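You operate a simulated robot arm through the tools that you are given. There is no shell and no other tool. Be economical: measure what you need, move in short steps, check, and stop when the job is done.

Carry out the task below with a simulated robot arm. There is one attempt and no reset: what you move stays moved.

JOB
Push the bottom drawer of the workbench shut. Take the large dark ring on the counter of the stock rack and put it away on the low shelf of the ring rack. Take the orange-band ring on the counter of the stock rack and put it away on the top of the ring bench. Put the orange-band small ring on the counter of the stock rack away on the top of the workbench. Take the purple-band ring on the top of the gauge bench and put it away on the top of the ring bench. Do these in any order.

Only the result counts: the job must be done as asked and must still hold three seconds after the hand-in. Knocking over, shifting, dropping, spilling or breaking anything else fails it.

ROBOT AND FRAMES
A 6-joint arm with a two-finger parallel gripper on a trunk, on a base that drives. Base frame: it is fixed to the floor where the robot stands at the start and does not move with it; the origin is under the middle of the robot, x ahead of it, y to its left, z up. Units: mm, degrees, N and s.
With the tool pointing down near the work surface it reaches from about 320 to 700 mm from the robot's upright axis, wherever it stands. Its first joint turns from -166.0 to 166.0 degrees. Places, roughly: bottom drawer of the workbench [600, -200, 500]; large dark ring (6x6x3 cm) [-6300, -2200, 900]; low shelf of the ring rack [-5700, 3000, 200]; orange-band ring (6x6x3 cm) [-6500, -2000, 900]; orange-band small ring (5x5x2 cm) [-6600, -1700, 800]; purple-band ring (6x6x3 cm) [-3400, -2700, 900]; top of the ring bench [-3900, 3200, 700]; top of the workbench [1200, -200, 900]. Payload 4.1 kg.
The tool frame sits at the grasp point between the pads (the TCP): z along the fingers, y along the line on which they close. The tips reach 23 mm beyond it. Largest opening 94 mm; finger width 38, thickness 10; the body of the gripper, 54 by 96 mm, starts 39 mm behind the TCP.
Orientation is that of the tool frame in the base frame, as a unit quaternion [w, x, y, z]. With the fingers straight down and closing along the base's y, the tool's x points along the base's -x, its y along +y and its z along -z.

CONTROLS
- The arm moves only by the tool arm_command. Its argument "motion" is a list of rows, each an object (a shift or turn left out is 0, a gripper value left out holds the last) with "linear": the shift along the tool's x, y, z in mm, a list of three; "rot": the turn, a rotation vector about the tool's x, y, z in degrees, a list of three; "gripper": the closure, from 0 (fully open) to 1 (shut). In form: [{"linear": [dx, dy, dz], "rot": [wx, wy, wz], "gripper": gripper}, ...]. A call has 1 to 10 rows; each row shifts and turns the commanded pose from where the row before left it, along the tool's axes as they then stand. A row lasts 0.2 s, in which the tool goes at most 50 mm and 8.6 degrees; a call with a longer step from one row to the next is refused whole, and so is a gripper value outside its range. Where a pose cannot be reached the arm comes as near as it can. A force on the tool above 40 N (or 10 N above the force at the start of the call, whichever is more), or a blocked arm, ends the call early, and 0.2 s more pass. The fingers move at their own pace (about 45 mm/s each) and stop on an object; they squeeze with about 33 N. The grip force told is the motor's: it shows also when the fingers shut on nothing. Time passes only in rows, and 0.2 s behind the last, so rows that do not move let the fingers close. It gives the time, the measured TCP pose, the force on the tool (base axes), the opening and the grip force at its end, in the units of the frame above (readings bear some noise), with the torque about the TCP (base axes, N m) and any sound that the robot's microphone picked up.
- Cameras (640 x 400 px; columns grow to the right, rows downward): "scene" is now at [-3.8, 114.8, 1476.7]; the picture's right is [-0.69, -0.73, 0.00], its down [-0.56, 0.53, -0.64] and it looks along [0.46, -0.44, -0.77] (base axes); focal length 296 px, centre (320, 200). "wrist" rides on the gripper at [86, 16, -74] in the tool frame; the picture's right is [-0.18, 0.98, 0.00], its down [-0.58, -0.11, -0.81] and it looks along [-0.79, -0.15, 0.59] (tool axes); focal length 243 px, centre (320, 200). There is no depth. A picture from a camera that has moved, and an enlarged one, comes with that camera's place and axes in the base frame and with its lens.
- capture(camera): a new picture of that camera. The clock stands still meanwhile.
- raise_lower(by): slides the trunk up (or, below 0, down) by that many mm; the arm and the scene camera ride with it, the base frame stays. It gives what a move gives, with no picture.
- roll_base(legs): drives the robot by 1 to 6 legs, each [ahead, turn to the left] in mm and degrees, along the robot's own axes; the way and the turn of a leg run together, so that a leg with both is an arc; at most 1500 mm and 180 degrees a leg. The arm and the cameras ride along, it lands a little off, and it stops where it bumps. It gives what a move gives.
- head_to(pan, tilt): turns the head with the scene camera to pan (to the left, within 155 degrees either way) and tilt (down, from -29 to 69), counted from straight ahead of the robot. It gives what a move gives.
- close_up(camera, box): a new picture of the part [left, top, right, bottom] of that camera's present view, enlarged. The clock stands still meanwhile.
- hand_in(): hands the job in; it is judged then, once.

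Work in short steps. Places have to be worked out from the pictures, the camera data and where the tool is seen: move nearer, look again, correct. Check each grasp and each placing, and mend what went wrong. You have 165 turns and 128 pictures in all, those below and enlarged ones among them. Open the gripper and draw the arm clear of the work before you hand the job in, unless the task says otherwise; then end with one line.

The tools are called as name(argument=value, ...) on one line, values as JSON. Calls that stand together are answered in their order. arm_command: Moves the arm, as the interface text tells. Its arguments: {"type":"object","properties":{"motion":{"type":"array","items":{"type":"object","properties":{"linear":{"type":"array","items":{"type":"number"}},"rot":{"type":"array","items":{"type":"number"}},"gripper":{"type":"number"}}}}},"required":["motion"]} The other tools are called the same way: raise_lower (by) slides the trunk up or down; roll_base (legs) drives the base; head_to (pan, tilt) turns the head that bears the scene camera; capture (camera) takes a picture; close_up (camera, box) takes an enlarged picture of a part of a camera's view; hand_in () hands the job in.

At the start:

```text
time: 0.0
tool_pos: [430.2, -11.2, 1160.3]
orientation: [-0.001, 0.0, 1.0, 0.0]
ft_force: [0.1, 0.2, -0.2]
moment: [-0.01, -0.04, -0.02]
opening: 93.9
finger_force: 0.0
trunk travel left (down, up): [-450.0, 140.0]
robot x, y, heading: [-0.2, -2.9, 0.0]
head pan, tilt: [-43.5, 50.4]
```

scene: 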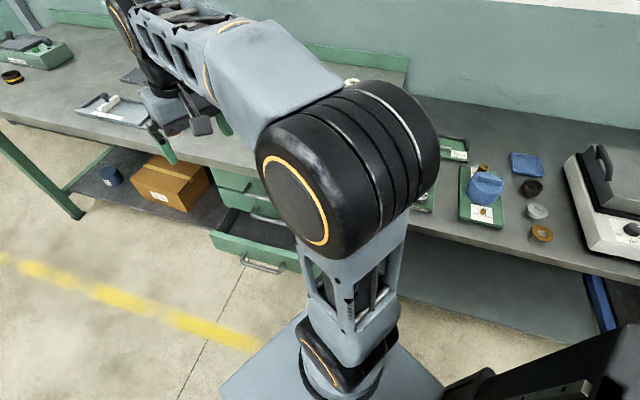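
wrist: 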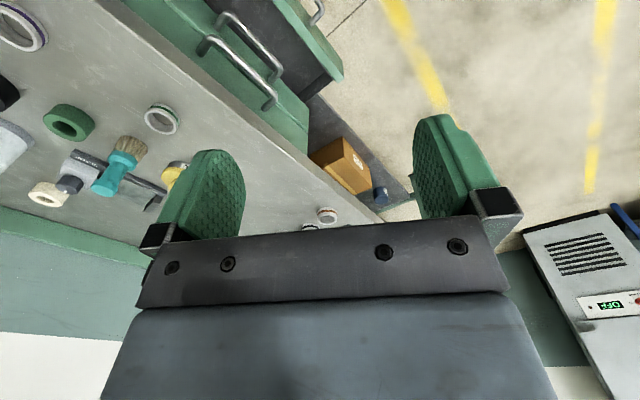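

The open bottom drawer shows near the middle of the scene picture, behind the arm. I turn the head for a better look at it.

head_to(pan=-20, tilt=50)

capture(camera="scene")

```text
time: 0.9
tool_pos: [429.1, -12.5, 1160.3]
orientation: [0.0, -0.001, 1.0, 0.0]
ft_force: [-0.4, -0.6, 0.0]
moment: [0.01, 0.04, 0.02]
opening: 94.3
finger_force: 0.1
trunk travel left (down, up): [-450.0, 140.0]
robot x, y, heading: [2.9, 1.1, -0.1]
head pan, tilt: [-20.0, 50.0]
```

```text
125 pictures are left
camera scene: at [12.9, 141.1, 1477.3], right [-0.34, -0.94, 0.0], down [-0.72, 0.26, -0.64], along [0.6, -0.22, -0.77], focal length 296 px, centre (320, 200)
```

scene: 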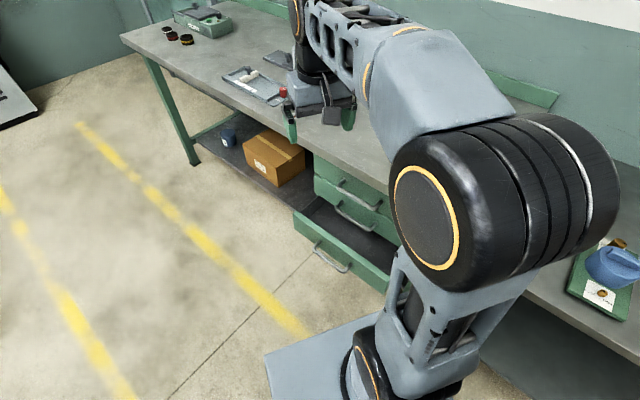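

The bench front runs about 29° to x and the drawer front is roughly 330 mm from me along the bench normal. Before I drive, I look around for obstacles.

head_to(pan=150, tilt=25)

capture(camera="scene")

head_to(pan=80, tilt=25)

capture(camera="scene")

head_to(pan=-140, tilt=25)

capture(camera="scene")

```text
time: 3.5
tool_pos: [430.5, -11.5, 1160.0]
orientation: [0.0, 0.001, 1.0, 0.0]
ft_force: [0.1, -0.2, -0.3]
moment: [-0.01, 0.0, 0.01]
opening: 93.9
finger_force: 0.0
trunk travel left (down, up): [-450.0, 140.0]
robot x, y, heading: [-0.0, -1.9, -0.1]
head pan, tilt: [150.0, 25.0]
```

```text
124 pictures are left
camera scene: at [-139.2, 213.6, 1514.7], right [0.5, 0.87, 0.0], down [0.37, -0.21, -0.91], along [-0.78, 0.45, -0.42], focal length 296 px, centre (320, 200)
```

scene: 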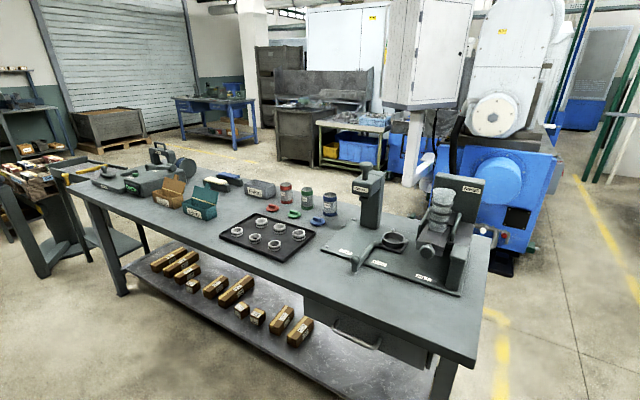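

```text
time: 4.9
tool_pos: [429.2, -12.3, 1160.8]
orientation: [0.0, 0.0, 1.0, 0.0]
ft_force: [-0.4, 0.8, 0.1]
moment: [0.02, -0.02, 0.01]
opening: 93.7
finger_force: 0.0
trunk travel left (down, up): [-450.0, 140.0]
robot x, y, heading: [1.1, -1.5, 0.2]
head pan, tilt: [80.0, 25.0]
```

```text
123 pictures are left
camera scene: at [-43.5, 258.2, 1514.7], right [0.98, -0.17, 0.0], down [-0.07, -0.42, -0.91], along [0.16, 0.89, -0.42], focal length 296 px, centre (320, 200)
```

scene: 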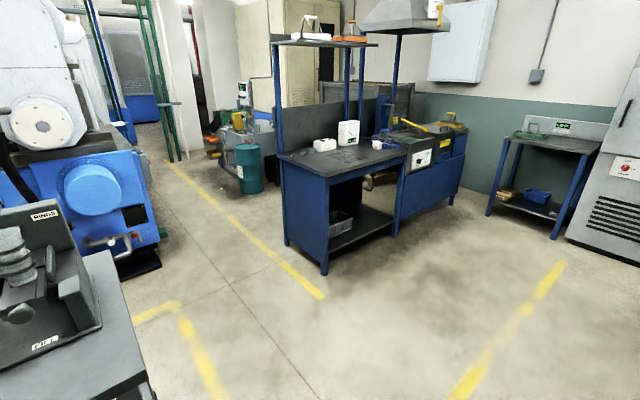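

```text
time: 8.0
tool_pos: [428.5, -11.7, 1160.8]
orientation: [-0.001, 0.0, 1.0, 0.001]
ft_force: [0.0, 0.1, 0.2]
moment: [-0.02, -0.01, 0.01]
opening: 94.0
finger_force: 0.0
trunk travel left (down, up): [-450.0, 140.0]
robot x, y, heading: [1.0, -0.3, -0.0]
head pan, tilt: [-140.0, 25.0]
```

```text
122 pictures are left
camera scene: at [-130.0, 108.2, 1514.8], right [-0.64, 0.77, 0.0], down [0.32, 0.27, -0.91], along [-0.69, -0.58, -0.42], focal length 296 px, centre (320, 200)
```

scene: 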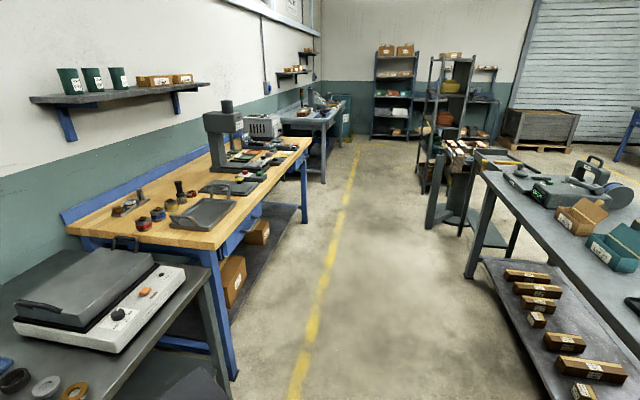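

I'm in an aisle about 1.29 m wide, running at 28.5° to x. I back off, line up with the aisle, drive level with the drawer and turn to face it.

roll_base(legs=[[-300, 0], [0, 28.5], [664, 0], [0, -90]])

head_to(pan=15, tilt=55)

capture(camera="scene")

capture(camera="wrist")

```text
time: 18.6
tool_pos: [474.9, -69.8, 1160.0]
orientation: [0.0, 0.511, 0.86, 0.0]
ft_force: [-0.5, 0.5, -0.1]
moment: [-0.01, 0.02, 0.02]
opening: 94.0
finger_force: 0.0
trunk travel left (down, up): [-450.0, 140.0]
robot x, y, heading: [281.1, 313.6, -61.2]
head pan, tilt: [-140.0, 25.0]
```

```text
time: 20.9
tool_pos: [474.4, -70.1, 1160.4]
orientation: [0.0, 0.511, 0.86, 0.0]
ft_force: [0.4, 0.1, 0.0]
moment: [-0.01, 0.02, -0.01]
opening: 94.1
finger_force: 0.0
trunk travel left (down, up): [-450.0, 140.0]
robot x, y, heading: [282.2, 311.3, -61.3]
head pan, tilt: [15.0, 55.0]
```

```text
121 pictures are left
camera scene: at [446.6, 394.2, 1470.8], right [-0.72, -0.69, 0.0], down [-0.56, 0.59, -0.57], along [0.4, -0.42, -0.82], focal length 296 px, centre (320, 200)
```

scene: 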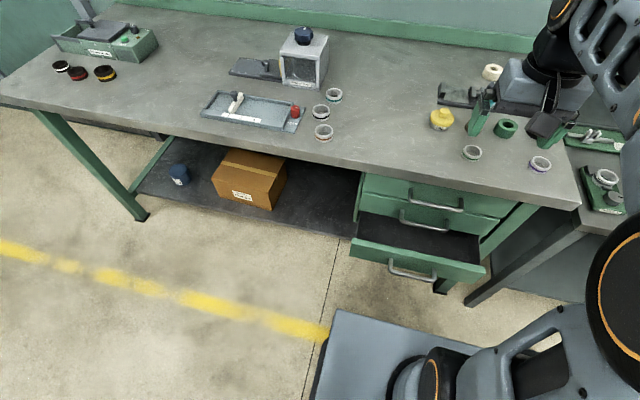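

```text
120 pictures are left
camera wrist: at [447.0, 13.7, 1235.0], right [0.95, 0.31, 0.0], down [0.18, -0.56, 0.81], along [0.25, -0.77, -0.59], focal length 243 px, centre (320, 200)
```

wrist: 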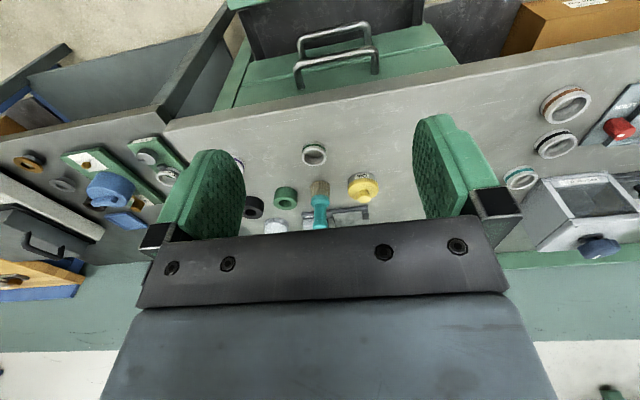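

From two views the open drawer's handle is at about (479, -71, 543), nearly dead ahead, and it needs about 135 mm of travel. I back off 120 mm, pitch the closed gripper level and lower the trunk.

roll_base(legs=[[-120, 0]])

arm_command(motion=[{"rot": [0, -8.5, 0], "gripper": 1}, {"rot": [0, -8.5, 0]}, {"rot": [0, -8.5, 0]}, {"rot": [0, -8.5, 0]}, {"rot": [0, -8.5, 0]}, {"rot": [0, -8.5, 0]}, {"rot": [0, -8.5, 0]}, {"rot": [0, -8.5, 0]}, {"rot": [0, -8.5, 0]}, {"rot": [0, -8.5, 0]}])

raise_lower(by=-450)

capture(camera="scene")

```text
time: 22.2
tool_pos: [417.1, 35.5, 1160.1]
orientation: [0.0, 0.512, 0.859, 0.001]
ft_force: [0.4, -0.6, 0.0]
moment: [0.02, 0.02, 0.01]
opening: 94.1
finger_force: 0.0
trunk travel left (down, up): [-450.0, 140.0]
robot x, y, heading: [219.2, 418.0, -61.4]
head pan, tilt: [15.0, 55.0]
```

```text
time: 24.4
tool_pos: [419.9, 29.9, 1164.5]
orientation: [0.581, 0.377, 0.634, -0.344]
ft_force: [-0.6, -0.5, 0.1]
moment: [-0.02, 0.02, -0.02]
opening: 0.0
finger_force: 32.8
out of reach, approached as far as the arm can: row 9, 10
trunk travel left (down, up): [-450.0, 140.0]
robot x, y, heading: [220.7, 418.3, -61.6]
head pan, tilt: [15.0, 55.0]
```

```text
refused: -450 is not a number from -400 to 400
```

```text
119 pictures are left
camera scene: at [389.3, 499.7, 1470.7], right [-0.72, -0.69, 0.0], down [-0.57, 0.59, -0.57], along [0.4, -0.42, -0.82], focal length 296 px, centre (320, 200)
```

scene: 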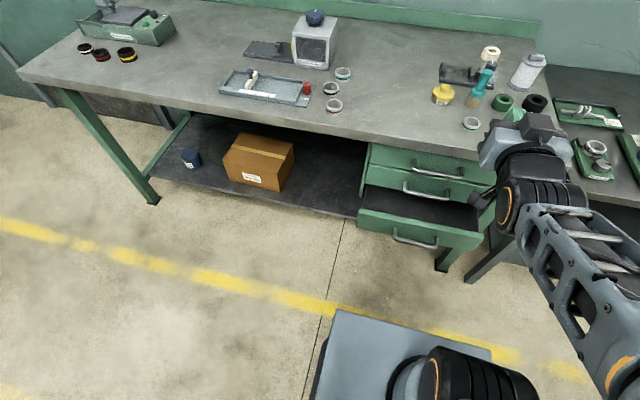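

The tool is pitched nearly level. I lower the trunk in two steps.

raise_lower(by=-400)

raise_lower(by=-50)

capture(camera="scene")

```text
time: 28.2
tool_pos: [419.1, 30.6, 765.1]
orientation: [0.58, 0.377, 0.634, -0.345]
ft_force: [0.3, -0.2, 0.6]
moment: [0.01, -0.01, 0.0]
opening: 0.0
finger_force: 33.1
trunk travel left (down, up): [-50.0, 540.0]
robot x, y, heading: [221.9, 418.8, -61.4]
head pan, tilt: [15.0, 55.0]
```

```text
time: 29.1
tool_pos: [419.3, 31.2, 715.8]
orientation: [0.579, 0.378, 0.634, -0.345]
ft_force: [0.7, -0.2, -0.1]
moment: [0.01, -0.02, 0.0]
opening: 0.0
finger_force: 33.2
trunk travel left (down, up): [0.0, 590.0]
robot x, y, heading: [220.4, 418.4, -61.2]
head pan, tilt: [15.0, 55.0]
```

```text
118 pictures are left
camera scene: at [388.9, 500.0, 1020.7], right [-0.72, -0.69, 0.0], down [-0.57, 0.59, -0.57], along [0.4, -0.42, -0.82], focal length 296 px, centre (320, 200)
```

scene: 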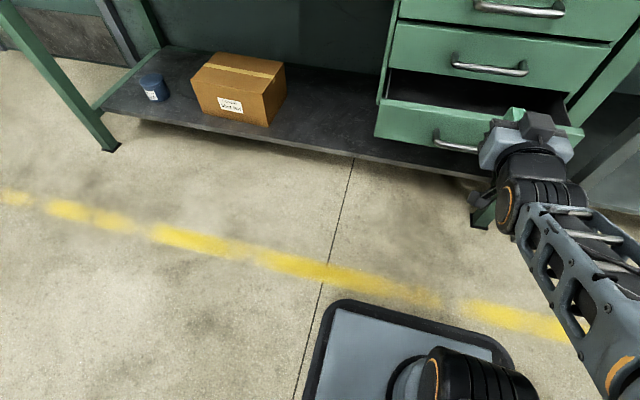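

The tool is level and lined up with the handle (forward 435 mm, handle at 565 mm, z about 525). I descend to handle height.

arm_command(motion=[{"linear": [40, 0, 0]}, {"linear": [40, 0, 0]}, {"linear": [40, 0, 0]}, {"linear": [40, 0, 0]}, {"linear": [25, 0, 0]}])

capture(camera="scene")

capture(camera="wrist")

```text
time: 30.3
tool_pos: [441.9, -21.5, 560.5]
orientation: [0.581, 0.376, 0.634, -0.345]
ft_force: [0.2, 0.7, 0.6]
moment: [0.05, -0.02, -0.01]
opening: 0.3
finger_force: 32.9
out of reach, approached as far as the arm can: row 1, 2, 3, 4, 5
trunk travel left (down, up): [0.0, 590.0]
robot x, y, heading: [224.4, 419.9, -61.5]
head pan, tilt: [15.0, 55.0]
```

```text
117 pictures are left
camera scene: at [388.8, 500.1, 1020.8], right [-0.72, -0.69, 0.0], down [-0.57, 0.59, -0.57], along [0.4, -0.42, -0.82], focal length 296 px, centre (320, 200)
```

scene: 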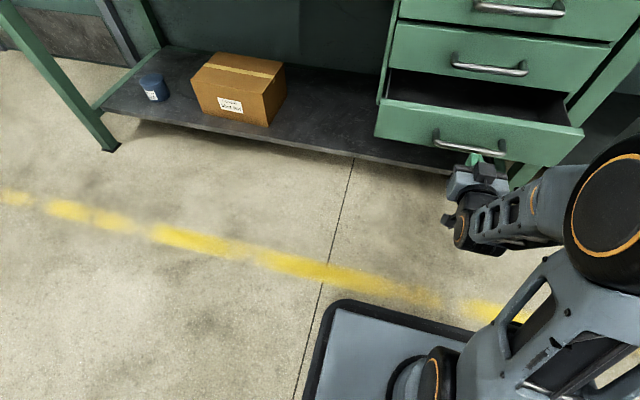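

```text
116 pictures are left
camera wrist: at [416.8, 58.0, 480.3], right [0.87, 0.46, 0.18], down [-0.46, 0.61, 0.65], along [0.19, -0.65, 0.74], focal length 243 px, centre (320, 200)
```

wrist: 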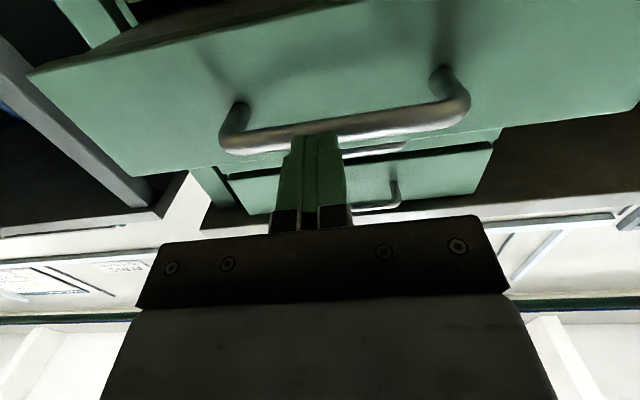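

Combining both views, the handle is about 17 mm ahead of the fingertips and at their height (z about 557). I push forward along the tool axis.

arm_command(motion=[{"linear": [0, 0, 20]}, {"linear": [0, 0, 20]}, {"linear": [0, 0, 20]}, {"linear": [0, 0, 20]}])

capture(camera="wrist")

```text
time: 31.3
tool_pos: [480.7, -91.8, 553.6]
orientation: [0.58, 0.377, 0.635, -0.345]
ft_force: [-0.5, 0.7, 0.4]
moment: [0.01, -0.02, 0.0]
opening: 0.1
finger_force: 33.0
trunk travel left (down, up): [0.0, 590.0]
robot x, y, heading: [222.0, 416.5, -61.2]
head pan, tilt: [15.0, 55.0]
```

```text
115 pictures are left
camera wrist: at [455.0, -12.0, 473.7], right [0.87, 0.46, 0.18], down [-0.46, 0.61, 0.65], along [0.19, -0.65, 0.74], focal length 243 px, centre (320, 200)
```

wrist: 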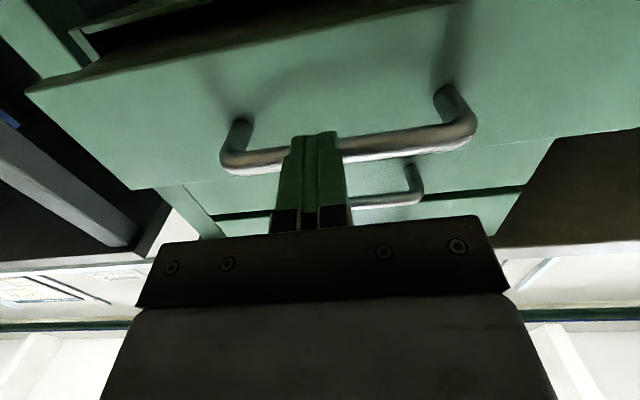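

The handle has stayed in front of the fingertips while the background shifted, so the drawer seems to be moving. I keep pushing and check in the scene picture.

arm_command(motion=[{"linear": [0, 0, 15]}, {"linear": [0, 0, 15]}, {"linear": [0, 0, 15]}, {"linear": [0, 0, 15]}])

capture(camera="scene")

capture(camera="wrist")

```text
time: 32.5
tool_pos: [506.9, -139.7, 548.0]
orientation: [0.58, 0.377, 0.634, -0.345]
ft_force: [-10.1, 18.5, 7.6]
moment: [-0.41, -0.23, 0.06]
opening: 0.0
finger_force: 32.8
trunk travel left (down, up): [0.0, 590.0]
robot x, y, heading: [218.3, 422.5, -61.4]
head pan, tilt: [15.0, 55.0]
stopped in row 4: the force on the tool passed its limit (the readings are from after the stop); the commanded pose is now the measured one
```

```text
114 pictures are left
camera scene: at [387.8, 501.9, 1020.9], right [-0.72, -0.69, 0.0], down [-0.56, 0.59, -0.57], along [0.4, -0.42, -0.82], focal length 296 px, centre (320, 200)
```

scene: 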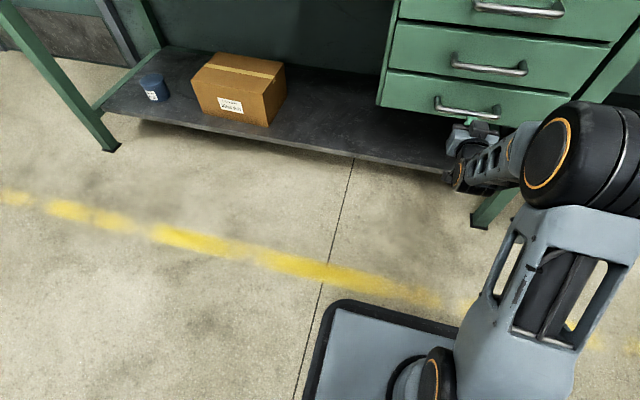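

```text
113 pictures are left
camera wrist: at [481.3, -61.2, 468.9], right [0.87, 0.46, 0.18], down [-0.46, 0.61, 0.65], along [0.19, -0.65, 0.74], focal length 243 px, centre (320, 200)
```

wrist: 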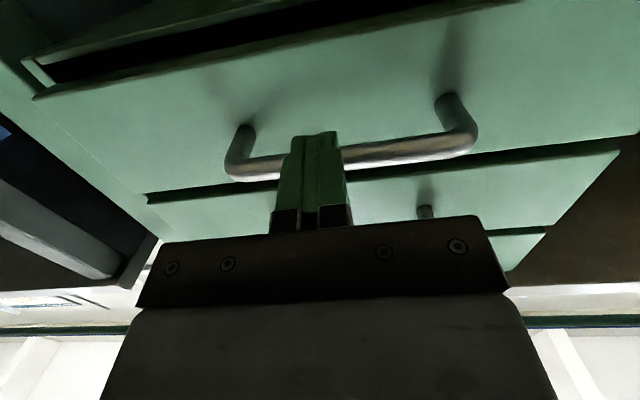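

The force rose to the limit and the drawer front now looks flush with the others. I give it one more small push, then close in to look.

arm_command(motion=[{"linear": [0, 0, 8]}, {"linear": [0, 0, 8]}, {}])

arm_command(motion=[{"linear": [0, 0, -40]}, {"linear": [0, 0, -45]}, {"linear": [0, 0, -45]}])

close_up(camera="scene", box=[370, 0, 640, 170])

```text
time: 32.7
tool_pos: [505.8, -139.1, 548.0]
orientation: [0.58, 0.377, 0.634, -0.345]
ft_force: [-9.8, 20.5, 9.6]
moment: [-0.47, -0.3, 0.02]
opening: 0.0
finger_force: 32.9
trunk travel left (down, up): [0.0, 590.0]
robot x, y, heading: [216.1, 419.3, -61.3]
head pan, tilt: [15.0, 55.0]
stopped in row 1: the force on the tool passed its limit (the readings are from after the stop); the commanded pose is now the measured one
```

```text
time: 33.5
tool_pos: [446.3, -27.5, 559.2]
orientation: [0.58, 0.377, 0.635, -0.344]
ft_force: [0.4, -0.2, -0.4]
moment: [-0.01, -0.03, -0.01]
opening: 0.0
finger_force: 32.9
trunk travel left (down, up): [0.0, 590.0]
robot x, y, heading: [222.3, 421.2, -61.1]
head pan, tilt: [15.0, 55.0]
```

```text
2.35 times, centred on (505, 85) of scene
camera zoom: at [388.6, 500.5, 1020.7], right [-0.72, -0.69, 0.0], down [-0.57, 0.59, -0.57], along [0.4, -0.42, -0.82], focal length 696 px, centre (-115, 471)
```

zoom: 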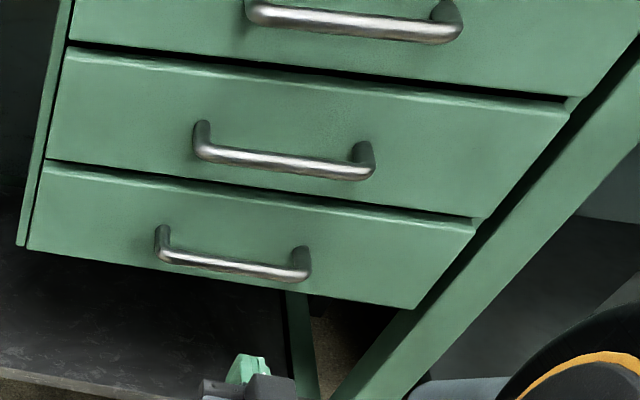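

The drawer is shut flush. I raise the trunk, point the tool down again with the gripper open, and face down the aisle.

raise_lower(by=400)

arm_command(motion=[{"rot": [0, 8.5, 0], "linear": [-20, 0, 0], "gripper": 0}, {"rot": [0, 8.5, 0], "linear": [-20, 0, 0]}, {"rot": [0, 8.5, 0], "linear": [-20, 0, 0]}, {"rot": [0, 8.5, 0]}, {"rot": [0, 8.5, 0]}, {"rot": [0, 8.5, 0]}, {"rot": [0, 8.5, 0]}, {"rot": [0, 8.5, 0]}, {"rot": [0, 8.5, 0]}, {"rot": [0, 8.5, 0]}])

roll_base(legs=[[0, -90.3]])

head_to(pan=0, tilt=15)

capture(camera="scene")

```text
time: 37.4
tool_pos: [447.2, -28.3, 958.3]
orientation: [0.579, 0.377, 0.636, -0.344]
ft_force: [0.1, 0.2, -0.2]
moment: [0.01, 0.0, 0.0]
opening: 0.0
finger_force: 33.5
trunk travel left (down, up): [-400.0, 190.0]
robot x, y, heading: [220.9, 418.6, -61.6]
head pan, tilt: [15.0, 55.0]
```

```text
time: 39.6
tool_pos: [452.3, -41.8, 1016.7]
orientation: [-0.003, 0.511, 0.86, 0.002]
ft_force: [0.2, 0.6, 0.2]
moment: [0.01, -0.03, 0.02]
opening: 94.1
finger_force: 0.0
out of reach, approached as far as the arm can: row 4
trunk travel left (down, up): [-400.0, 190.0]
robot x, y, heading: [222.3, 421.0, -61.3]
head pan, tilt: [15.0, 55.0]
```

```text
time: 43.8
tool_pos: [-237.7, 185.3, 1017.2]
orientation: [-0.001, 0.968, 0.25, 0.002]
ft_force: [-0.4, 1.0, -0.4]
moment: [-0.03, -0.03, 0.02]
opening: 94.3
finger_force: 0.2
trunk travel left (down, up): [-400.0, 190.0]
robot x, y, heading: [220.4, 421.1, -151.4]
head pan, tilt: [15.0, 55.0]
```

```text
time: 44.9
tool_pos: [-239.2, 185.6, 1016.5]
orientation: [-0.001, 0.968, 0.25, 0.003]
ft_force: [0.3, -0.1, -0.3]
moment: [0.05, 0.01, 0.03]
opening: 94.0
finger_force: 0.1
trunk travel left (down, up): [-400.0, 190.0]
robot x, y, heading: [222.5, 420.5, -151.1]
head pan, tilt: [0.0, 15.0]
```

```text
111 pictures are left
camera scene: at [272.6, 258.7, 1480.9], right [-0.48, 0.88, 0.0], down [0.23, 0.13, -0.97], along [-0.85, -0.47, -0.26], focal length 296 px, centre (320, 200)
```

scene: 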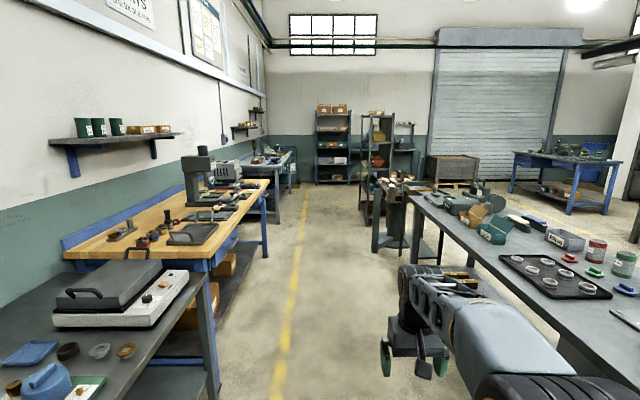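

The aisle ahead is clear. I drive 3.8 m along it towards the gauge bench and stock rack, then look.

roll_base(legs=[[1400, 0], [1200, 0], [1200, 0]])

capture(camera="scene")

head_to(pan=60, tilt=30)

capture(camera="scene")

head_to(pan=-70, tilt=20)

capture(camera="scene")

```text
time: 63.2
tool_pos: [-3562.7, -1652.1, 1017.8]
orientation: [-0.001, 0.968, 0.25, 0.002]
ft_force: [0.0, 0.0, -0.5]
moment: [0.04, -0.04, -0.01]
opening: 94.3
finger_force: 0.0
trunk travel left (down, up): [-400.0, 190.0]
robot x, y, heading: [-3105.0, -1415.9, -151.0]
head pan, tilt: [0.0, 15.0]
```

```text
110 pictures are left
camera scene: at [-3052.7, -1576.3, 1481.0], right [-0.49, 0.87, 0.0], down [0.23, 0.13, -0.97], along [-0.84, -0.47, -0.26], focal length 296 px, centre (320, 200)
```

scene: 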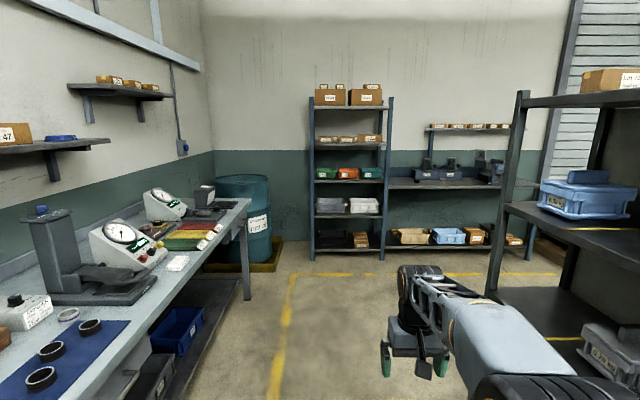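

```text
time: 64.5
tool_pos: [-3563.3, -1651.7, 1015.9]
orientation: [-0.001, 0.968, 0.251, 0.003]
ft_force: [-0.1, 0.2, -0.2]
moment: [0.02, -0.02, 0.01]
opening: 93.8
finger_force: 0.0
trunk travel left (down, up): [-400.0, 190.0]
robot x, y, heading: [-3102.8, -1415.2, -150.7]
head pan, tilt: [60.0, 30.0]
```

```text
109 pictures are left
camera scene: at [-2972.5, -1621.2, 1456.8], right [-1.0, 0.02, 0.0], down [0.01, 0.5, -0.87], along [-0.01, -0.87, -0.5], focal length 296 px, centre (320, 200)
```

scene: 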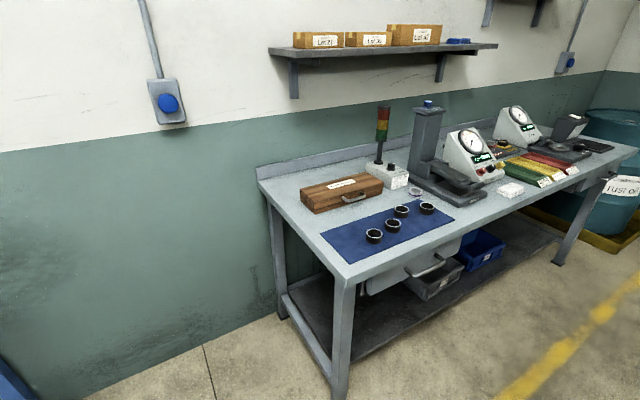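

```text
time: 66.6
tool_pos: [-3563.0, -1652.8, 1016.4]
orientation: [-0.001, 0.968, 0.251, 0.002]
ft_force: [-0.3, 0.2, 0.5]
moment: [-0.01, 0.01, 0.02]
opening: 93.9
finger_force: 0.0
trunk travel left (down, up): [-400.0, 190.0]
robot x, y, heading: [-3107.9, -1418.0, -150.7]
head pan, tilt: [-70.0, 20.0]
```

```text
108 pictures are left
camera scene: at [-3041.5, -1469.9, 1472.8], right [0.65, 0.76, 0.0], down [0.26, -0.22, -0.94], along [-0.71, 0.61, -0.34], focal length 296 px, centre (320, 200)
```

scene: 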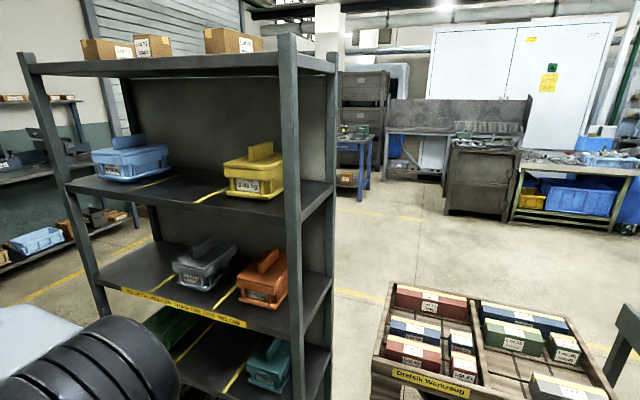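

The purple-band ring is about (-3400, -2765) on the gauge bench, whose front edge is parallel to the aisle. I make a gentle S-curve so the robot stands alongside the bench with the ring at its left.

roll_base(legs=[[-400, -0.7], [700, 36.9], [700, -36.9]])

head_to(pan=80, tilt=50)

capture(camera="scene")

```text
time: 75.9
tool_pos: [-4165.6, -2433.9, 1015.3]
orientation: [-0.001, 0.972, 0.235, 0.003]
ft_force: [-0.1, 0.0, 0.6]
moment: [-0.02, 0.03, 0.04]
opening: 94.0
finger_force: 0.1
trunk travel left (down, up): [-400.0, 190.0]
robot x, y, heading: [-3702.0, -2216.8, -152.7]
head pan, tilt: [-70.0, 20.0]
```

```text
time: 78.2
tool_pos: [-4165.8, -2434.6, 1016.7]
orientation: [0.0, 0.972, 0.235, 0.003]
ft_force: [0.4, 0.5, -0.2]
moment: [-0.02, -0.01, -0.01]
opening: 94.1
finger_force: 0.0
trunk travel left (down, up): [-400.0, 190.0]
robot x, y, heading: [-3702.3, -2216.0, -152.4]
head pan, tilt: [80.0, 50.0]
```

```text
107 pictures are left
camera scene: at [-3545.6, -2407.5, 1427.3], right [-0.95, -0.3, 0.0], down [-0.23, 0.73, -0.64], along [0.19, -0.61, -0.77], focal length 296 px, centre (320, 200)
```

scene: 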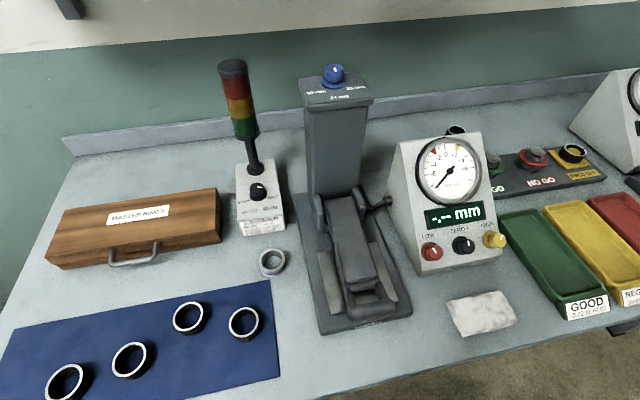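

The ring is at about (-3358, -2666), a little behind my left; the tall stand is on the far side. I back up 130 mm so the arm comes in clear of the stand, and zoom to confirm the band colour.

roll_base(legs=[[-130, 0]])

close_up(camera="scene", box=[150, 150, 470, 350])

```text
time: 79.5
tool_pos: [-4048.9, -2374.7, 1017.4]
orientation: [0.0, 0.972, 0.235, 0.003]
ft_force: [0.7, 0.4, 0.7]
moment: [0.01, 0.02, -0.04]
opening: 94.1
finger_force: 0.1
trunk travel left (down, up): [-400.0, 190.0]
robot x, y, heading: [-3585.1, -2155.7, -152.5]
head pan, tilt: [80.0, 50.0]
```

```text
2.00 times, centred on (310, 250) of scene
camera zoom: at [-3428.8, -2347.0, 1427.3], right [-0.95, -0.3, 0.0], down [-0.23, 0.73, -0.64], along [0.19, -0.61, -0.77], focal length 592 px, centre (340, 100)
```

zoom: 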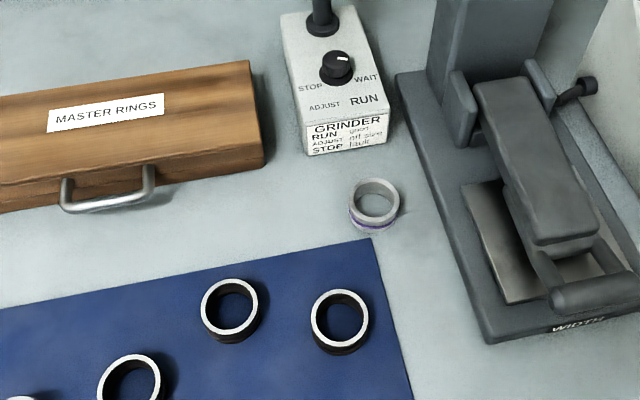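

That's the purple-band ring, at about (-3367, -2675). I raise the trunk 150 mm for clearance and swing the arm left about 88°.

raise_lower(by=150)

arm_command(motion=[{"linear": [2.36, 49.1, 0], "rot": [0, 0, -5.5]}, {"linear": [2.36, 49.1, 0], "rot": [0, 0, -5.5]}, {"linear": [2.36, 49.1, 0], "rot": [0, 0, -5.5]}, {"linear": [2.36, 49.1, 0], "rot": [0, 0, -5.5]}, {"linear": [2.36, 49.1, 0], "rot": [0, 0, -5.5]}, {"linear": [2.36, 49.1, 0], "rot": [0, 0, -5.5]}, {"linear": [2.36, 49.1, 0], "rot": [0, 0, -5.5]}, {"linear": [2.36, 49.1, 0], "rot": [0, 0, -5.5]}])

arm_command(motion=[{"linear": [2.36, 49.1, 0], "rot": [0, 0, -5.5]}, {"linear": [2.36, 49.1, 0], "rot": [0, 0, -5.5]}, {"linear": [2.36, 49.1, 0], "rot": [0, 0, -5.5]}, {"linear": [2.36, 49.1, 0], "rot": [0, 0, -5.5]}, {"linear": [2.36, 49.1, 0], "rot": [0, 0, -5.5]}, {"linear": [2.36, 49.1, 0], "rot": [0, 0, -5.5]}, {"linear": [2.36, 49.1, 0], "rot": [0, 0, -5.5]}, {"linear": [2.36, 49.1, 0], "rot": [0, 0, -5.5]}])

capture(camera="wrist")

capture(camera="scene")

```text
time: 81.3
tool_pos: [-4048.9, -2374.1, 1167.4]
orientation: [-0.001, 0.972, 0.235, 0.002]
ft_force: [-0.5, 0.4, 1.0]
moment: [0.03, -0.02, 0.03]
opening: 94.0
finger_force: 0.1
trunk travel left (down, up): [-550.0, 40.0]
robot x, y, heading: [-3580.9, -2153.2, -152.7]
head pan, tilt: [80.0, 50.0]
```

```text
time: 83.1
tool_pos: [-3755.3, -2626.9, 1166.7]
orientation: [0.001, 0.813, 0.583, 0.002]
ft_force: [-0.1, -0.1, 0.4]
moment: [0.0, -0.02, 0.02]
opening: 93.9
finger_force: 0.0
trunk travel left (down, up): [-550.0, 40.0]
robot x, y, heading: [-3581.8, -2153.4, -152.7]
head pan, tilt: [80.0, 50.0]
```

```text
time: 84.9
tool_pos: [-3374.6, -2603.1, 1166.5]
orientation: [0.002, 0.535, 0.845, 0.002]
ft_force: [0.5, -0.4, -0.1]
moment: [0.01, 0.02, -0.01]
opening: 94.1
finger_force: 0.0
trunk travel left (down, up): [-550.0, 40.0]
robot x, y, heading: [-3586.3, -2156.8, -152.6]
head pan, tilt: [80.0, 50.0]
```

```text
105 pictures are left
camera wrist: at [-3397.5, -2519.1, 1243.0], right [0.97, 0.25, 0.0], down [0.15, -0.57, 0.81], along [0.21, -0.78, -0.59], focal length 243 px, centre (320, 200)
```

wrist: 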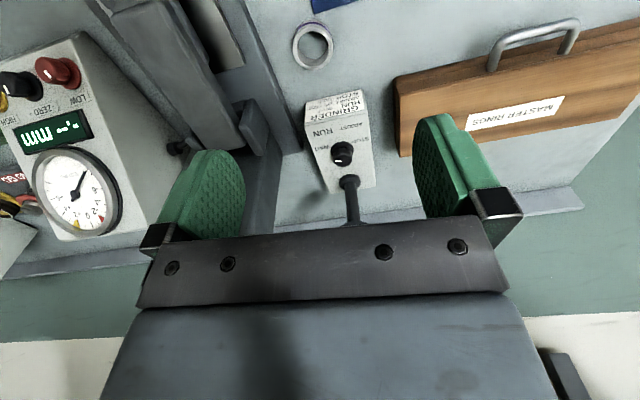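

```text
104 pictures are left
camera scene: at [-3428.2, -2346.9, 1577.2], right [-0.95, -0.3, 0.0], down [-0.23, 0.73, -0.64], along [0.19, -0.61, -0.77], focal length 296 px, centre (320, 200)
```

scene: 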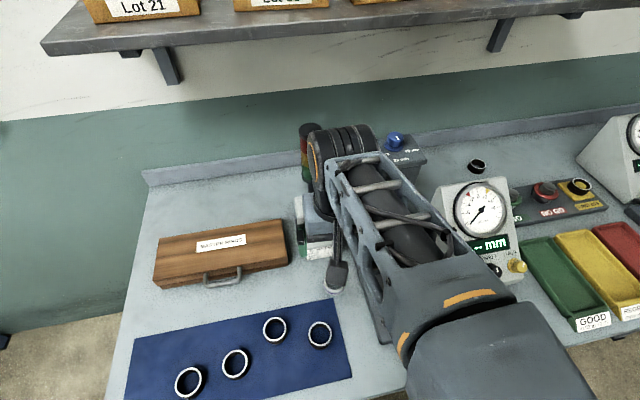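

In the wrist view the ring is at about (-3368, -2667), agreeing with the scene view. I move over it and down to about z = 970, then check again.

arm_command(motion=[{"linear": [-30, -11, 0]}, {"linear": [-31, -10.5, 0]}, {"linear": [0, 0, 50]}, {"linear": [0, 0, 50]}, {"linear": [0, 0, 50]}, {"linear": [0, 0, 48]}, {}])

capture(camera="wrist")

capture(camera="scene")

```text
time: 86.5
tool_pos: [-3366.5, -2666.9, 971.1]
orientation: [0.001, 0.537, 0.844, 0.003]
ft_force: [0.1, 0.2, 0.0]
moment: [-0.01, 0.0, 0.02]
opening: 94.1
finger_force: 0.2
trunk travel left (down, up): [-550.0, 40.0]
robot x, y, heading: [-3577.0, -2156.2, -152.5]
head pan, tilt: [80.0, 50.0]
```

```text
103 pictures are left
camera wrist: at [-3389.8, -2582.7, 1045.5], right [0.97, 0.25, 0.01], down [0.14, -0.57, 0.81], along [0.21, -0.78, -0.59], focal length 243 px, centre (320, 200)
```

wrist: 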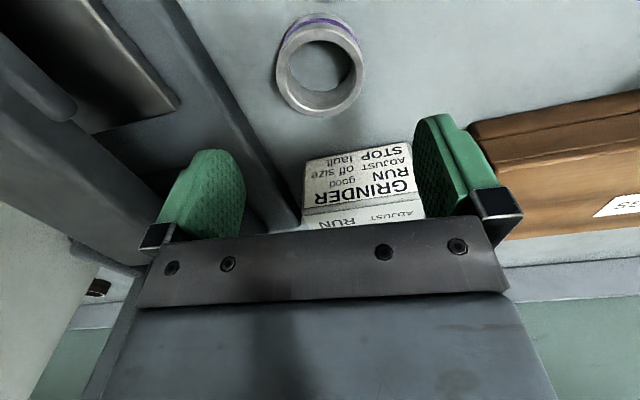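

```text
102 pictures are left
camera scene: at [-3428.7, -2347.3, 1577.2], right [-0.95, -0.3, 0.0], down [-0.23, 0.73, -0.64], along [0.19, -0.61, -0.77], focal length 296 px, centre (320, 200)
```

scene: 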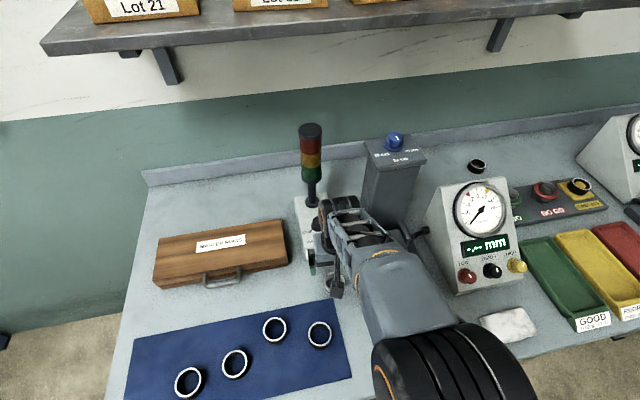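

The ring is centred under the tool. I descend to z ≈ 868 and close gently.

arm_command(motion=[{"linear": [0, 0, 40]}, {"linear": [0, 0, 40]}, {"linear": [0, 0, 22]}, {"gripper": 1}, {"gripper": 1}, {"gripper": 1}, {"gripper": 1}])

capture(camera="wrist")

```text
time: 87.1
tool_pos: [-3369.1, -2669.8, 906.2]
orientation: [0.001, 0.537, 0.843, 0.001]
ft_force: [-2.3, 5.8, 9.9]
moment: [-0.05, 0.67, -0.42]
opening: 93.5
finger_force: 0.1
trunk travel left (down, up): [-550.0, 40.0]
robot x, y, heading: [-3585.3, -2154.7, -152.4]
head pan, tilt: [80.0, 50.0]
stopped in row 3: the force on the tool passed its limit (the readings are from after the stop); the commanded pose is now the measured one
```

```text
101 pictures are left
camera wrist: at [-3390.4, -2584.4, 980.5], right [0.97, 0.25, 0.0], down [0.14, -0.57, 0.81], along [0.2, -0.78, -0.59], focal length 243 px, centre (320, 200)
```

wrist: 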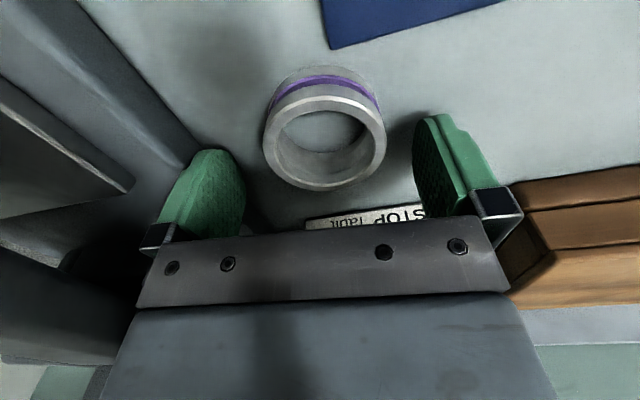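

A fingertip touched the top edge of the stand's thick base at tool y ≈ -67. I lift, narrow the opening to about 76 mm, shift 5 mm away from the stand and look.

arm_command(motion=[{"linear": [0, 0, -20]}, {"linear": [2, 5, 0], "gripper": 0.2}, {}, {}])

capture(camera="wrist")

close_up(camera="scene", box=[260, 120, 480, 320])

```text
time: 88.1
tool_pos: [-3363.0, -2665.5, 924.5]
orientation: [0.002, 0.537, 0.843, 0.002]
ft_force: [0.5, -0.1, -0.9]
moment: [0.02, 0.01, -0.04]
opening: 75.4
finger_force: 0.1
trunk travel left (down, up): [-550.0, 40.0]
robot x, y, heading: [-3579.9, -2154.0, -152.7]
head pan, tilt: [80.0, 50.0]
```

```text
100 pictures are left
camera wrist: at [-3386.7, -2580.5, 999.3], right [0.97, 0.25, 0.0], down [0.14, -0.57, 0.81], along [0.2, -0.78, -0.59], focal length 243 px, centre (320, 200)
```

wrist: 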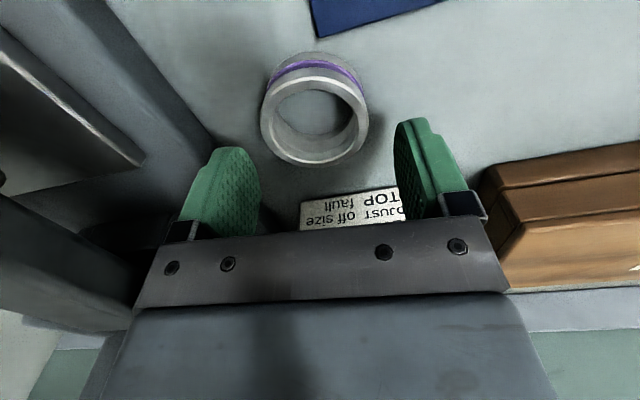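

```text
2.00 times, centred on (370, 220) of scene
camera zoom: at [-3428.9, -2347.2, 1577.2], right [-0.95, -0.3, 0.0], down [-0.23, 0.73, -0.64], along [0.19, -0.61, -0.77], focal length 592 px, centre (220, 160)
```

zoom: 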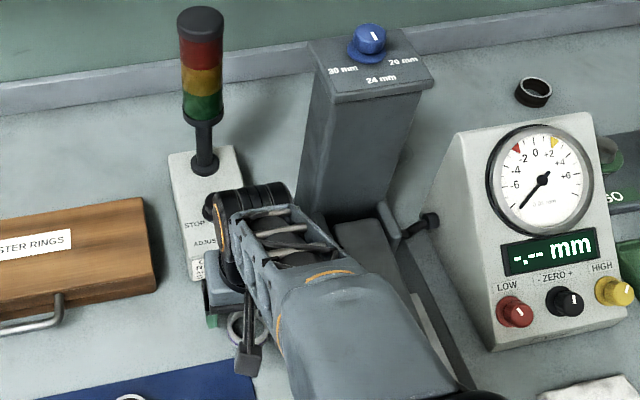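

The ring centre is at (-3367, -2666); I shift 3 mm and descend to z ≈ 874.

arm_command(motion=[{"linear": [0, -3, 15]}, {"linear": [0, 0, 15]}, {"linear": [0, 0, 12]}, {"linear": [0, 0, 8]}])

capture(camera="wrist")

```text
time: 88.8
tool_pos: [-3365.7, -2668.9, 903.1]
orientation: [0.006, 0.538, 0.843, -0.003]
ft_force: [-2.3, 8.1, 20.0]
moment: [0.14, 0.96, -0.56]
opening: 74.7
finger_force: 0.1
trunk travel left (down, up): [-550.0, 40.0]
robot x, y, heading: [-3581.8, -2155.2, -152.8]
head pan, tilt: [80.0, 50.0]
stopped in row 3: the force on the tool passed its limit (the readings are from after the stop); the commanded pose is now the measured one
```

```text
98 pictures are left
camera wrist: at [-3388.9, -2583.0, 976.8], right [0.97, 0.25, 0.0], down [0.14, -0.56, 0.81], along [0.2, -0.79, -0.58], focal length 243 px, centre (320, 200)
```

wrist: 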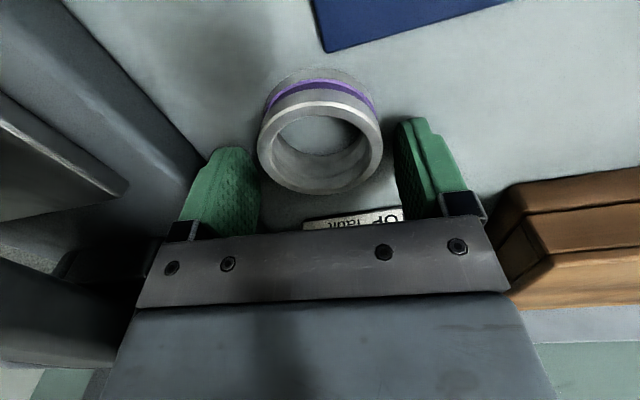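

Both contacts fit the bench top being at z ≈ 880 rather than 840; re-projecting at that height, the ring centre is about (-3371, -2650). I lift 5 mm, shift onto it and look before closing.

arm_command(motion=[{"linear": [0, 0, -6]}, {"linear": [10, 2, 0]}, {"linear": [9, 1.6, 0]}, {}])

capture(camera="wrist")

```text
time: 89.8
tool_pos: [-3371.8, -2652.3, 905.5]
orientation: [0.005, 0.537, 0.843, -0.002]
ft_force: [-0.6, 0.1, 0.0]
moment: [0.05, -0.01, -0.01]
opening: 75.1
finger_force: 0.1
trunk travel left (down, up): [-550.0, 40.0]
robot x, y, heading: [-3580.8, -2152.0, -152.5]
head pan, tilt: [80.0, 50.0]
```

```text
97 pictures are left
camera wrist: at [-3393.7, -2565.2, 979.1], right [0.97, 0.25, 0.0], down [0.14, -0.57, 0.81], along [0.2, -0.79, -0.58], focal length 243 px, centre (320, 200)
```

wrist: 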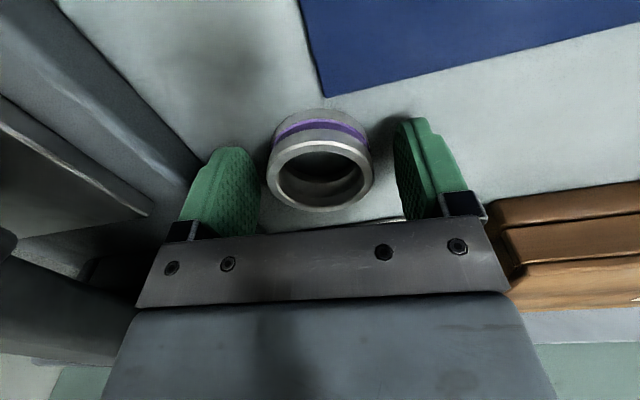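

The ring now sits between the pads, in line with the TCP. I close and check the opening.

arm_command(motion=[{"gripper": 1}, {"gripper": 1}, {"gripper": 1}, {"gripper": 1}])

arm_command(motion=[{"linear": [0, 0, -30]}, {"linear": [0, 0, -50]}, {"linear": [0, 0, -50]}, {"linear": [0, 0, -50]}, {"linear": [0, 0, -30]}])

capture(camera="wrist")

```text
time: 90.8
tool_pos: [-3372.4, -2650.9, 905.6]
orientation: [0.005, 0.537, 0.844, -0.002]
ft_force: [0.8, -0.7, -0.4]
moment: [0.03, 0.02, 0.02]
opening: 51.4
finger_force: 33.0
trunk travel left (down, up): [-550.0, 40.0]
robot x, y, heading: [-3583.0, -2157.4, -152.6]
head pan, tilt: [80.0, 50.0]
```

```text
time: 92.0
tool_pos: [-3374.0, -2648.0, 1115.3]
orientation: [0.005, 0.537, 0.844, -0.002]
ft_force: [0.0, 1.4, -0.8]
moment: [0.0, -0.04, 0.0]
opening: 51.4
finger_force: 32.8
trunk travel left (down, up): [-550.0, 40.0]
robot x, y, heading: [-3579.1, -2156.0, -152.3]
head pan, tilt: [80.0, 50.0]
```

```text
96 pictures are left
camera wrist: at [-3396.2, -2563.2, 1189.5], right [0.97, 0.25, 0.0], down [0.14, -0.57, 0.81], along [0.2, -0.79, -0.58], focal length 243 px, centre (320, 200)
```

wrist: 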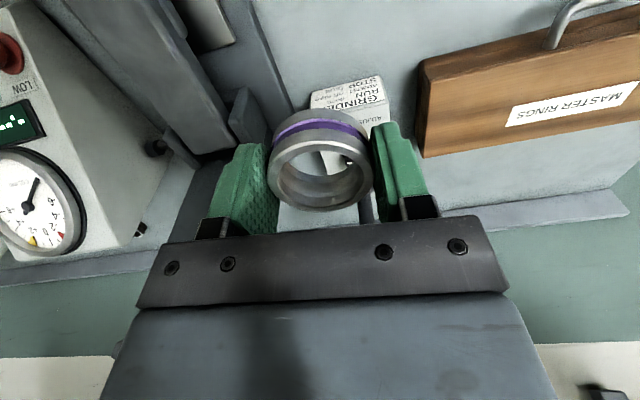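

Grasp is good (opening 51.4 mm, ring held). I swing the arm back to the front, then leave the bench with a gentle right arc and look for the way to the ring bench.

arm_command(motion=[{"linear": [2.3, -49.2, 0], "rot": [0, 0, 5.3]}, {"linear": [2.3, -49.2, 0], "rot": [0, 0, 5.3]}, {"linear": [2.3, -49.2, 0], "rot": [0, 0, 5.3]}, {"linear": [2.3, -49.2, 0], "rot": [0, 0, 5.3]}, {"linear": [2.3, -49.2, 0], "rot": [0, 0, 5.3]}, {"linear": [2.3, -49.2, 0], "rot": [0, 0, 5.3]}, {"linear": [2.3, -49.2, 0], "rot": [0, 0, 5.3]}, {"linear": [2.3, -49.2, 0], "rot": [0, 0, 5.3]}])

arm_command(motion=[{"linear": [2.3, -49.2, 0], "rot": [0, 0, 5.3]}, {"linear": [2.3, -49.2, 0], "rot": [0, 0, 5.3]}, {"linear": [2.3, -49.2, 0], "rot": [0, 0, 5.3]}, {"linear": [2.3, -49.2, 0], "rot": [0, 0, 5.3]}, {"linear": [2.3, -49.2, 0], "rot": [0, 0, 5.3]}, {"linear": [2.3, -49.2, 0], "rot": [0, 0, 5.3]}, {"linear": [2.3, -49.2, 0], "rot": [0, 0, 5.3]}, {"linear": [2.3, -49.2, 0], "rot": [0, 0, 5.3]}])

roll_base(legs=[[700, -30], [450, 0]])

head_to(pan=5, tilt=25)

capture(camera="scene")

head_to(pan=-60, tilt=20)

capture(camera="scene")

```text
time: 93.8
tool_pos: [-3758.3, -2673.7, 1112.3]
orientation: [0.006, 0.807, 0.591, 0.0]
ft_force: [-0.1, -0.1, -0.8]
moment: [0.01, -0.02, -0.02]
opening: 51.2
finger_force: 33.5
trunk travel left (down, up): [-550.0, 40.0]
robot x, y, heading: [-3582.9, -2155.8, -152.5]
head pan, tilt: [80.0, 50.0]
```

```text
time: 95.6
tool_pos: [-4059.5, -2432.5, 1107.8]
orientation: [0.006, 0.966, 0.259, 0.002]
ft_force: [-0.6, -0.2, -2.1]
moment: [0.03, -0.03, -0.04]
opening: 51.4
finger_force: 32.9
trunk travel left (down, up): [-550.0, 40.0]
robot x, y, heading: [-3583.5, -2153.1, -152.6]
head pan, tilt: [80.0, 50.0]
```

```text
time: 101.7
tool_pos: [-5259.3, -2297.0, 1108.9]
orientation: [0.007, 1.0, 0.006, 0.001]
ft_force: [-0.4, -0.1, -0.9]
moment: [0.01, -0.04, 0.0]
opening: 51.3
finger_force: 33.0
trunk travel left (down, up): [-550.0, 40.0]
robot x, y, heading: [-4707.6, -2287.9, 178.1]
head pan, tilt: [80.0, 50.0]
```

```text
time: 103.2
tool_pos: [-5258.4, -2296.5, 1108.4]
orientation: [0.005, 1.0, 0.007, 0.001]
ft_force: [-0.5, -0.2, -1.6]
moment: [0.03, -0.04, -0.02]
opening: 51.6
finger_force: 32.6
trunk travel left (down, up): [-550.0, 40.0]
robot x, y, heading: [-4706.7, -2289.2, 177.9]
head pan, tilt: [5.0, 25.0]
```

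```text
95 pictures are left
camera scene: at [-4745.5, -2460.4, 1614.7], right [-0.05, 1.0, 0.0], down [0.42, 0.02, -0.91], along [-0.9, -0.05, -0.42], focal length 296 px, centre (320, 200)
```

scene: 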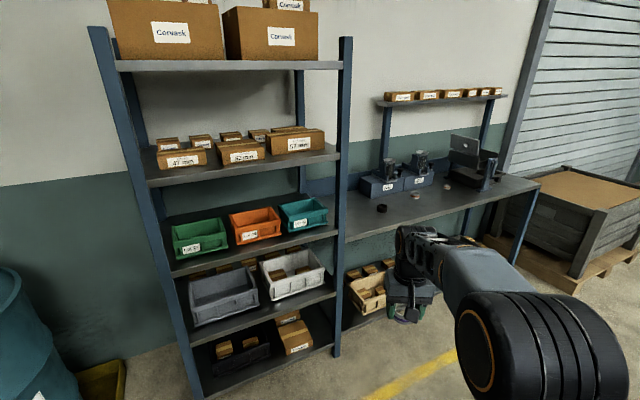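

```text
time: 104.6
tool_pos: [-5258.6, -2297.1, 1109.2]
orientation: [0.005, 1.0, 0.007, 0.001]
ft_force: [0.1, -0.2, -1.1]
moment: [0.02, 0.0, -0.01]
opening: 51.3
finger_force: 32.8
trunk travel left (down, up): [-550.0, 40.0]
robot x, y, heading: [-4708.1, -2287.6, 177.9]
head pan, tilt: [-60.0, 20.0]
```

```text
94 pictures are left
camera scene: at [-4697.3, -2373.3, 1622.8], right [0.88, 0.47, 0.0], down [0.16, -0.3, -0.94], along [-0.44, 0.83, -0.34], focal length 296 px, centre (320, 200)
```

scene: 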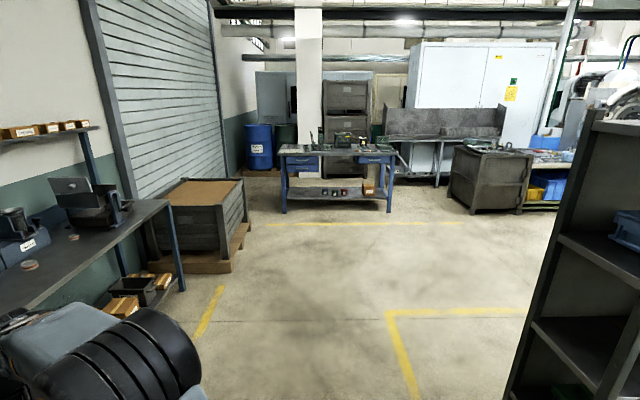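

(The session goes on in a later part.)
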